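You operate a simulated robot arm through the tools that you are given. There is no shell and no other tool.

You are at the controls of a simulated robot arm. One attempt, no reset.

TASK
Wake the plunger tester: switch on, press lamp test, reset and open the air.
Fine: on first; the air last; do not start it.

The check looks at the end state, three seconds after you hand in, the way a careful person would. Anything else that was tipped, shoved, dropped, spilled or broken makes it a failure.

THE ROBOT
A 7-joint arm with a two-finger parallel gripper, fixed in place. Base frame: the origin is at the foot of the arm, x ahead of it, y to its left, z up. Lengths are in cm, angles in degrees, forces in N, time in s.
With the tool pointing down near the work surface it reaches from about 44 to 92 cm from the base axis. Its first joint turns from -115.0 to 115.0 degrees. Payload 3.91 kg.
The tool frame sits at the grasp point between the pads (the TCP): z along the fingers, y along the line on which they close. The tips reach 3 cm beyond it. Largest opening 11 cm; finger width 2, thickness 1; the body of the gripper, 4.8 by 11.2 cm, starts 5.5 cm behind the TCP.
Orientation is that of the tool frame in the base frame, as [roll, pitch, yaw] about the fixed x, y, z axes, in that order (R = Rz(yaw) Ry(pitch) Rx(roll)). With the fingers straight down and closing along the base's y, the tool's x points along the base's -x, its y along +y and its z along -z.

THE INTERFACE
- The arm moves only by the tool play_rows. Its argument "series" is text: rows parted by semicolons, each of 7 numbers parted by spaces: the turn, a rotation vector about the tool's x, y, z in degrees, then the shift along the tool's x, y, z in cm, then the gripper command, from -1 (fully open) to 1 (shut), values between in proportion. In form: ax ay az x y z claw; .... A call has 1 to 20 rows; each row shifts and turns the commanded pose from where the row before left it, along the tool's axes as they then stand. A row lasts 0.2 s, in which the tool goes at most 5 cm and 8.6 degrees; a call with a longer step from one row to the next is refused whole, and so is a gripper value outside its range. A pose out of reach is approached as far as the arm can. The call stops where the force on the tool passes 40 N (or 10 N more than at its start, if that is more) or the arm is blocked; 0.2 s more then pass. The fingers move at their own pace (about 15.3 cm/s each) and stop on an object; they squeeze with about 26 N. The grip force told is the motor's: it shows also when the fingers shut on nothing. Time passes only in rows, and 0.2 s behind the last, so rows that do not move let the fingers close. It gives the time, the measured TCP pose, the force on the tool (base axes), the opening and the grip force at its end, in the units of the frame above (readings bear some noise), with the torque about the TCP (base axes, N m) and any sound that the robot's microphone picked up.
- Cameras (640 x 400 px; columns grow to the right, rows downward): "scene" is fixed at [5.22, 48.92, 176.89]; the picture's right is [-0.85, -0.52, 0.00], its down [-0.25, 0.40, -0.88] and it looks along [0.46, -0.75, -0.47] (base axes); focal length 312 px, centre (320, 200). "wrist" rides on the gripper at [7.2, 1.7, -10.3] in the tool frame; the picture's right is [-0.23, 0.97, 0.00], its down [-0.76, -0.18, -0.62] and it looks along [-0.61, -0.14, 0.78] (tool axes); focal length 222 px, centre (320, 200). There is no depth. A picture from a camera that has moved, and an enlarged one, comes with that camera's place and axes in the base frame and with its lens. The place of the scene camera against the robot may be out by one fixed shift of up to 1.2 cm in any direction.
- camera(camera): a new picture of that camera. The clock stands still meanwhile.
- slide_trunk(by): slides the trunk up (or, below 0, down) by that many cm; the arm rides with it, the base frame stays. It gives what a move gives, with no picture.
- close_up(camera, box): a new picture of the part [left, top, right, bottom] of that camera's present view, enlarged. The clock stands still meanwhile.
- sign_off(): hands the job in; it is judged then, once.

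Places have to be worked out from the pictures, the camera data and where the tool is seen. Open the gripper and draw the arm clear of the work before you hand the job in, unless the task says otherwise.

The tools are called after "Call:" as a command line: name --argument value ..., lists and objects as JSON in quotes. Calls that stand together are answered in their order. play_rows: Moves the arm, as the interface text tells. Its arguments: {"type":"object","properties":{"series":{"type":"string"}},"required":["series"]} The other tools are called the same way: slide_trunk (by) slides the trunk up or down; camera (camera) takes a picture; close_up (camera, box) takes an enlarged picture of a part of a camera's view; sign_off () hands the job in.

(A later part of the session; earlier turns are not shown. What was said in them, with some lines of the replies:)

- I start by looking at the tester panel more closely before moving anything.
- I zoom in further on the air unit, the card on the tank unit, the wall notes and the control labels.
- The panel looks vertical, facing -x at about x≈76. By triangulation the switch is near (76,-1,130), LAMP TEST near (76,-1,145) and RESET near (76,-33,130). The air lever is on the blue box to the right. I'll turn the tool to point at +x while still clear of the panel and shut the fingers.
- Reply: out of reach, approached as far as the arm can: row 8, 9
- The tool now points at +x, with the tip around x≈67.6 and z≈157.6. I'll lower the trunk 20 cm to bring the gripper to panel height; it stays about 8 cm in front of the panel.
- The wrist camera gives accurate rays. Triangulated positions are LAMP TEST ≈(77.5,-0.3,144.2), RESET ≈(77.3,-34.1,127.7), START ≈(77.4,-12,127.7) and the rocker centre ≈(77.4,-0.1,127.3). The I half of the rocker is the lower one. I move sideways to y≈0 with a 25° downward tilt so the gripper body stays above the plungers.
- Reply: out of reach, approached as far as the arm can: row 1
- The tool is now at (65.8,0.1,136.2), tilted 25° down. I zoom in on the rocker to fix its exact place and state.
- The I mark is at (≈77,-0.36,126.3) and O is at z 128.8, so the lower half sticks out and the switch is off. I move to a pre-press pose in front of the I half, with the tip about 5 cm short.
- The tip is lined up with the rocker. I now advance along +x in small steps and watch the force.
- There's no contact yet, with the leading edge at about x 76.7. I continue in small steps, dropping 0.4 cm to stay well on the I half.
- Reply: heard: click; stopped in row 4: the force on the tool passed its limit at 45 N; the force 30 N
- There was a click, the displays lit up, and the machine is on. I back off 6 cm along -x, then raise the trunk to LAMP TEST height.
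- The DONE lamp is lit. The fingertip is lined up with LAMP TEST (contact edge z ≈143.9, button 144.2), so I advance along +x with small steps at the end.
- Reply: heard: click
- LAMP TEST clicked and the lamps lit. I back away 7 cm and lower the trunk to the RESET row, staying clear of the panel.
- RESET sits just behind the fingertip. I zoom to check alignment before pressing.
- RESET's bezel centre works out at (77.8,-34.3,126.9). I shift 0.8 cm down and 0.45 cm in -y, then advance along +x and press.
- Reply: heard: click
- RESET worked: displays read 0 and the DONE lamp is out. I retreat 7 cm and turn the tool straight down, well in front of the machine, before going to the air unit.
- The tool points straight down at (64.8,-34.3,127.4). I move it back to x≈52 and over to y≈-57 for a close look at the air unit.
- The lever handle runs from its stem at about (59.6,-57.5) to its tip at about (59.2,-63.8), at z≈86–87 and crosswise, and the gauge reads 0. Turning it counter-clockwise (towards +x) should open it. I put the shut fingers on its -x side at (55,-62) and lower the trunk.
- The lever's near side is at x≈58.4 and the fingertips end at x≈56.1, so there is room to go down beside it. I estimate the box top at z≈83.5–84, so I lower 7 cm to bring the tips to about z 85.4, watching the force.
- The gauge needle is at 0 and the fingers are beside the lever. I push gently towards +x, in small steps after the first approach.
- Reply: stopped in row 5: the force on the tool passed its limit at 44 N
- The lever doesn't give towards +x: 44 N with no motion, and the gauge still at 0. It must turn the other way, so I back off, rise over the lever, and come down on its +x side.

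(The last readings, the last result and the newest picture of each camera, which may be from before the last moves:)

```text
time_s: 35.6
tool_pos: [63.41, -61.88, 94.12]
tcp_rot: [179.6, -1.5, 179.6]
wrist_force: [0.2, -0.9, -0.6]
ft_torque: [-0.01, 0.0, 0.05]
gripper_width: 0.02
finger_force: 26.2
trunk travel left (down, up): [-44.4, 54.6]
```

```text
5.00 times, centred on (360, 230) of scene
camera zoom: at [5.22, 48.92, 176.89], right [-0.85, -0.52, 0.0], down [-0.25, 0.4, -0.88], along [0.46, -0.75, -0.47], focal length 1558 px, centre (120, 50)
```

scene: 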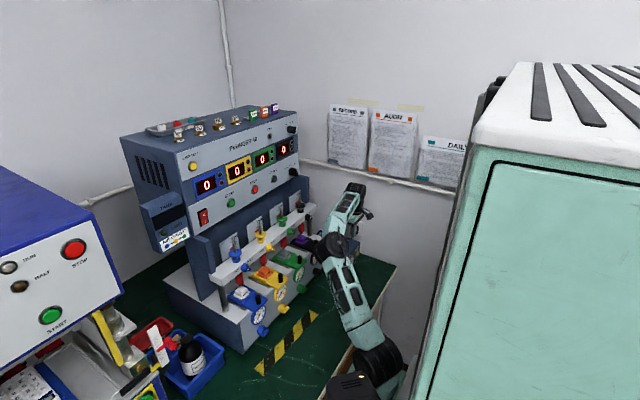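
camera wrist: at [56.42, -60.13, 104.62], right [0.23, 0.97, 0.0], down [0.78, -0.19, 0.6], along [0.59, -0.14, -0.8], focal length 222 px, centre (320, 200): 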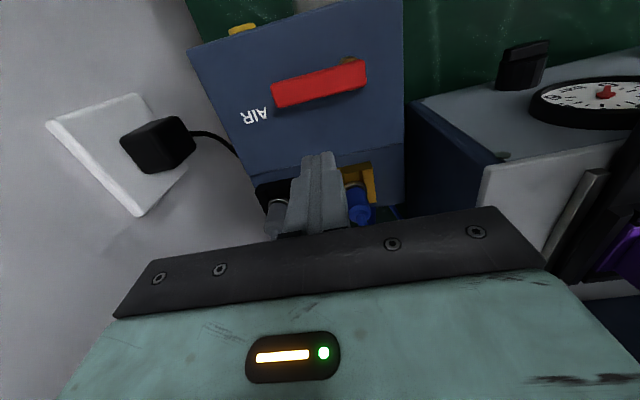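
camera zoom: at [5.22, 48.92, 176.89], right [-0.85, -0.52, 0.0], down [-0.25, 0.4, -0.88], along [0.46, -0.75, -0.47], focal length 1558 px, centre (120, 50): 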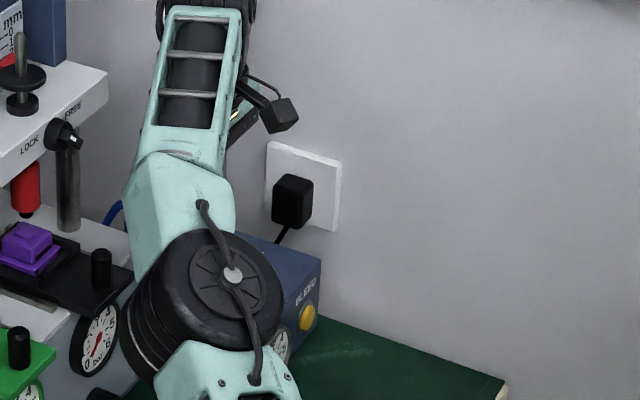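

The lever hasn't moved and the fingers are now above its +x side. I straighten the tool, lower back to lever height, and approach the lever towards -x.

Call:
play_rows --series "0 -1.5 0 0 0 1.5 1; 0 0 0 0 0 1.5 1; 0 0 0 0 0 1.5 1; 0 0 0 0 0 1 1; 0 0 0 0 0 0.3 1; 0 0 0 0 0 0 1"

Call:
camera --camera "wrist"

```text
time_s: 37.0
tool_pos: [63.41, -61.98, 88.26]
tcp_rot: [179.7, 0.0, 179.6]
wrist_force: [0.5, 0.1, 0.4]
ft_torque: [0.02, -0.01, -0.02]
gripper_width: 0.0
finger_force: 26.2
trunk travel left (down, up): [-44.4, 54.6]
```

```text
taken
camera wrist: at [56.12, -60.15, 98.69], right [0.23, 0.97, 0.0], down [0.76, -0.19, 0.62], along [0.61, -0.14, -0.78], focal length 222 px, centre (320, 200)
```

wrist: 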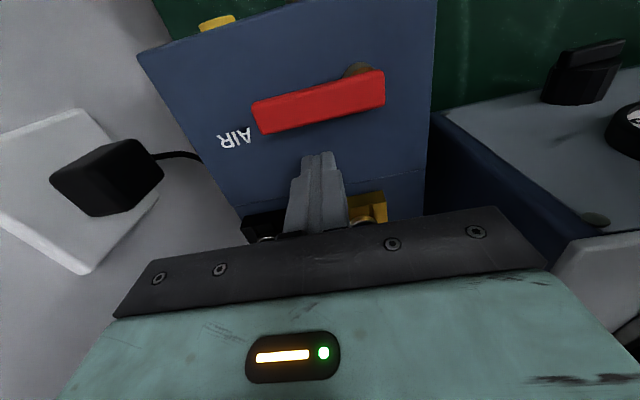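

The fingers are beside the lever on the +x side. I push in -x with small steps and watch the force.

Call:
play_rows --series "0 0 0 1.0 -0.6 0 1; 0 0 0 0.6 0 0 1; 0 0 0 0.4 0 0 1; 0 0 0 0.4 0 0 1; 0 0 0 0.4 0 0 1; 0 0 0 0.4 0 0 1"

Call:
camera --camera "wrist"

```text
time_s: 38.4
tool_pos: [60.16, -62.51, 88.36]
tcp_rot: [179.7, -0.1, 179.6]
wrist_force: [0.4, -0.1, 0.3]
ft_torque: [0.02, 0.02, 0.0]
gripper_width: 0.0
finger_force: 25.6
trunk travel left (down, up): [-44.4, 54.6]
```

```text
taken
camera wrist: at [52.94, -60.71, 98.69], right [0.23, 0.97, 0.01], down [0.76, -0.19, 0.62], along [0.61, -0.14, -0.78], focal length 222 px, centre (320, 200)
```

wrist: 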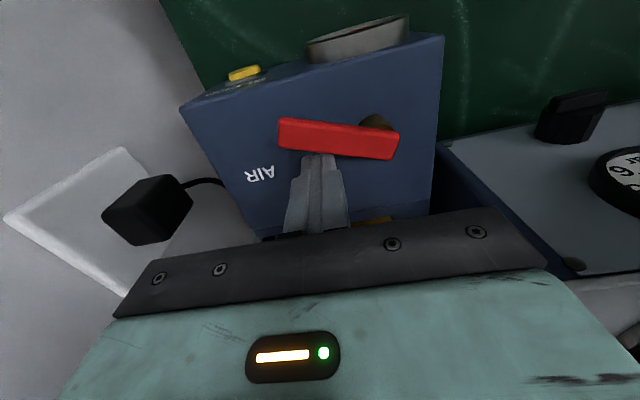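

It turns freely towards -x. I continue along the arc around the stem (59.5,-57.9).

Call:
play_rows --series "0 0 0 0.54 -0.075 0 1; 0 0 0 0.54 -0.075 0 1; 0 0 0 0.54 -0.075 0 1; 0 0 0 0.54 -0.075 0 1; 0 0 0 0.485 0.3 0 1; 0 0 0 0.485 0.3 0 1; 0 0 0 0.485 0.3 0 1; 0 0 0 0.485 0.3 0 1"

Call:
camera --camera "wrist"

```text
time_s: 40.2
tool_pos: [56.11, -61.58, 88.35]
tcp_rot: [179.7, -0.1, 179.4]
wrist_force: [-0.4, 0.1, -1.3]
ft_torque: [0.0, 0.0, -0.03]
gripper_width: 0.0
finger_force: 25.8
trunk travel left (down, up): [-44.4, 54.6]
```

```text
taken
camera wrist: at [48.81, -59.8, 98.67], right [0.23, 0.97, 0.0], down [0.76, -0.19, 0.62], along [0.61, -0.14, -0.78], focal length 222 px, centre (320, 200)
```

wrist: 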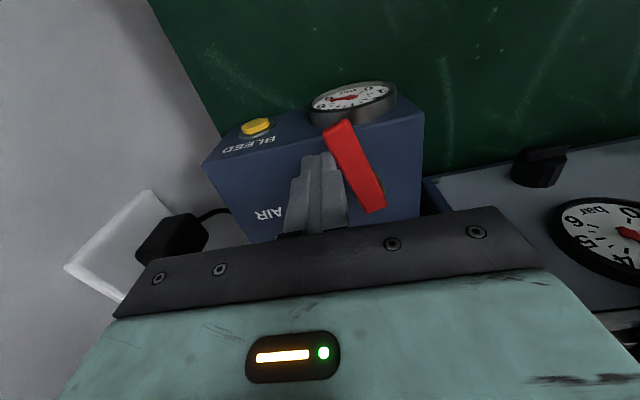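

The lever is almost round and the gauge needle has risen. I finish the last part of the arc until it meets its stop.

Call:
play_rows --series "0 0 0 0.265 0.425 0 1; 0 0 0 0.265 0.425 0 1; 0 0 0 0.265 0.425 0 1; 0 0 0 0.265 0.425 0 1; 0 0 0 0 0.3 0 1; 0 0 0 0 0.3 0 1"

Call:
camera --camera "wrist"

Call:
close_up --camera "wrist" --box '[190, 70, 450, 230]'

```text
time_s: 41.2
tool_pos: [55.26, -60.21, 88.3]
tcp_rot: [-179.5, 0.6, 179.7]
wrist_force: [7.9, -16.2, -5.8]
ft_torque: [-0.39, -0.08, -0.29]
gripper_width: 0.03
finger_force: 25.9
trunk travel left (down, up): [-44.4, 54.6]
stopped in row 5: the force on the tool passed its limit at 45 N (the readings are from after the stop); the commanded pose is now the measured one
```

```text
taken
camera wrist: at [48.02, -58.36, 98.59], right [0.23, 0.97, -0.01], down [0.76, -0.18, 0.63], along [0.61, -0.15, -0.78], focal length 222 px, centre (320, 200)
```

wrist: 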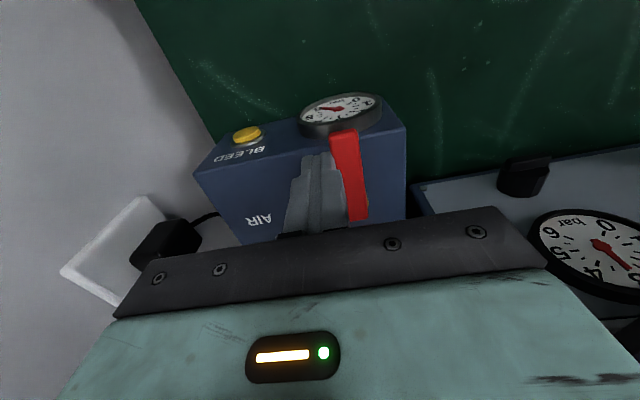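

```text
2.46 times, centred on (320, 150) of wrist
camera zoom: at [48.02, -58.36, 98.59], right [0.23, 0.97, -0.01], down [0.76, -0.18, 0.63], along [0.61, -0.15, -0.78], focal length 547 px, centre (320, 323)
```

zoom: 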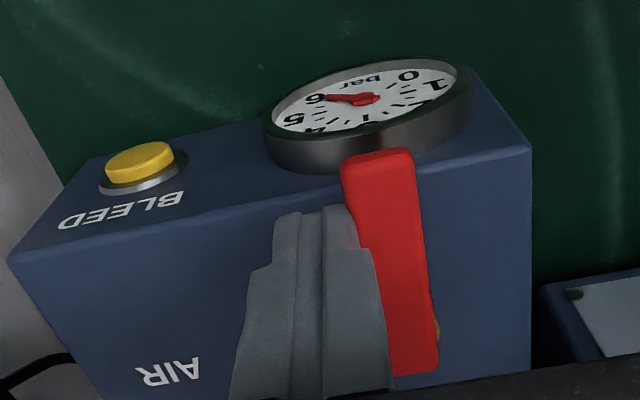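

The lever is at its stop along -x and the supply gauge reads about 6 bar, so the air is open. I step the fingers off the lever and rise clear.

Call:
play_rows --series "0 0 0 0 -1.2 0 1; 0 0 0 0 0 -3 1; 0 0 0 0 0 -4 1; 0 0 0 0 0 -4 1; 0 0 0 0 0 -4 1; 0 0 0 0 0 0 1; 0 0 0 0 0 0 1"

Call:
slide_trunk --by 22

Call:
camera --camera "wrist"

Call:
camera --camera "scene"

```text
time_s: 42.8
tool_pos: [55.13, -61.22, 103.55]
tcp_rot: [-179.5, 0.4, 179.7]
wrist_force: [-0.5, 0.5, 0.6]
ft_torque: [0.0, -0.02, 0.02]
gripper_width: 0.01
finger_force: 25.7
trunk travel left (down, up): [-44.4, 54.6]
```

```text
time_s: 45.2
tool_pos: [55.1, -61.04, 125.46]
tcp_rot: [-179.7, 0.4, 179.7]
wrist_force: [-0.1, 0.3, -0.7]
ft_torque: [-0.04, -0.01, -0.05]
gripper_width: 0.0
finger_force: 26.0
trunk travel left (down, up): [-66.4, 32.6]
```

```text
taken
camera wrist: at [47.83, -59.33, 135.72], right [0.23, 0.97, 0.0], down [0.76, -0.18, 0.63], along [0.61, -0.15, -0.78], focal length 222 px, centre (320, 200)
```

wrist: 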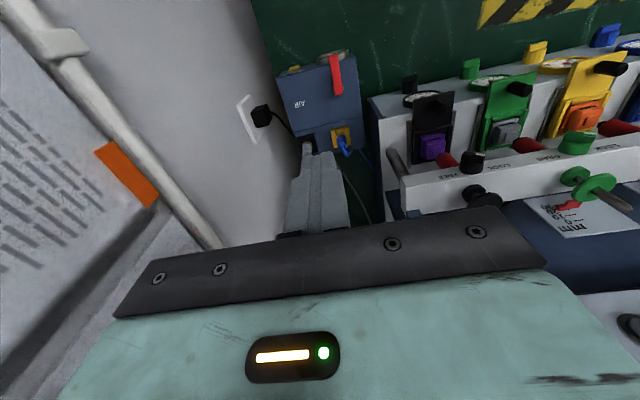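

```text
taken
```

scene: 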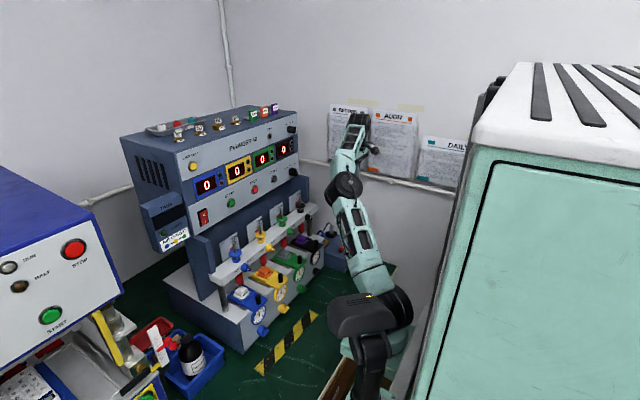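

The arm is clear of the air unit. I pull further back to the middle, open the gripper, and check everything once more.

Call:
play_rows --series "0 0 0 3 2 0 -1; 0 0 0 2 3 0 -1; 0 0 0 0 4 0 -1; 0 0 0 0 4 0 -1; 0 0 0 0 4 0 -1; 0 0 0 0 4 0 -1; 0 0 0 0 0 0 -1; 0 0 0 0 0 0 -1"

Call:
camera --camera "wrist"

Call:
close_up --camera "scene" --box '[110, 90, 330, 230]'

Call:
close_up --camera "scene" --box '[200, 200, 370, 310]'

```text
time_s: 47.0
tool_pos: [50.2, -40.21, 125.2]
tcp_rot: [-179.5, 0.5, 179.7]
wrist_force: [-0.4, 0.0, -0.1]
ft_torque: [0.02, -0.01, 0.02]
gripper_width: 11.01
finger_force: 0.0
trunk travel left (down, up): [-66.4, 32.6]
```

```text
taken
camera wrist: at [42.93, -38.25, 135.53], right [0.23, 0.97, 0.0], down [0.76, -0.18, 0.63], along [0.61, -0.15, -0.78], focal length 222 px, centre (320, 200)
```

wrist: 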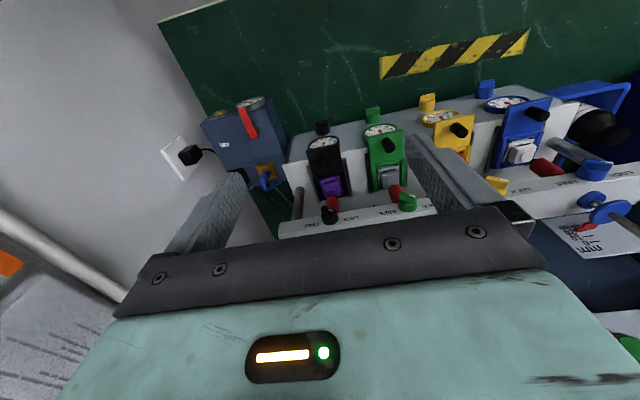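

```text
2.86 times, centred on (220, 160) of scene
camera zoom: at [5.22, 48.92, 176.89], right [-0.85, -0.52, 0.0], down [-0.25, 0.4, -0.88], along [0.46, -0.75, -0.47], focal length 890 px, centre (606, 314)
```

zoom: 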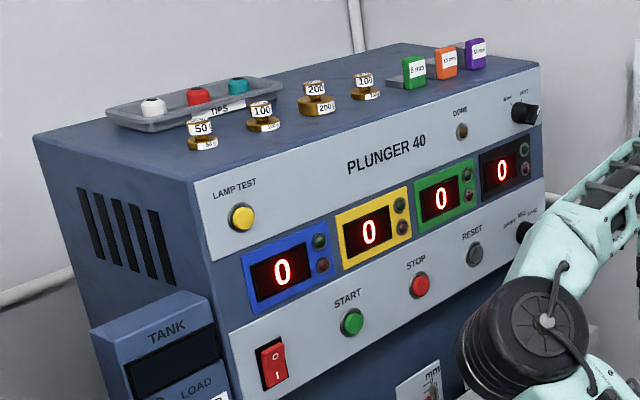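

```text
3.64 times, centred on (285, 255) of scene
camera zoom: at [5.22, 48.92, 176.89], right [-0.85, -0.52, 0.0], down [-0.25, 0.4, -0.88], along [0.46, -0.75, -0.47], focal length 1133 px, centre (447, 0)
```

zoom: 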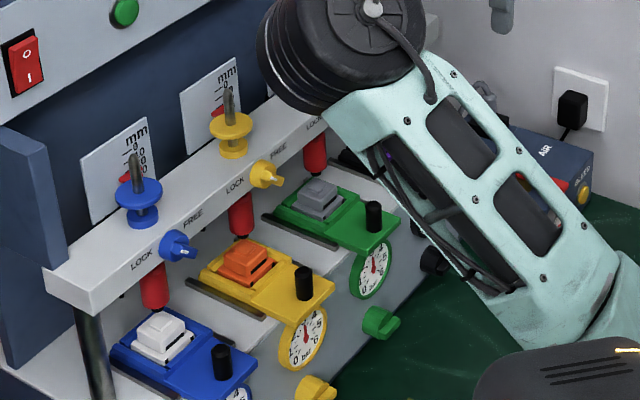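

The power is on, the displays read 0 and the DONE lamp is out after the reset. The air lever is fully over with its gauge at about 6 bar, START was never touched, and nothing has been displaced. The gripper is open and the arm is clear, so I hand in.

Call:
sign_off

```text
The job is handed in.
```

The plunger tester is awake and I've handed the job in. I did the steps in the order you asked and never touched START.

- **Power:** I pressed the lower (I) half of the rocker. It clicked and the displays came on.
- **Lamp test:** I pressed the button. It clicked and the station lamps I could see lit up.
- **Reset:** I pressed the button. The displays went to 0 and the DONE lamp went out.
- **Air:** I turned the red AIR lever a quarter turn to its stop. The supply gauge went from 0 to about 6 bar, and the station gauges rose too.

I first pushed the AIR lever the wrong way, to about 44 N. It didn't move and I saw no damage or shift. In the last pictures nothing had been moved or knocked over. The gripper is open and the arm is clear of the tester.

I took "open the air" to mean the main AIR lever only. I left the coloured knobs at each station and the "AIR ORDER" sequence on the tank card alone.
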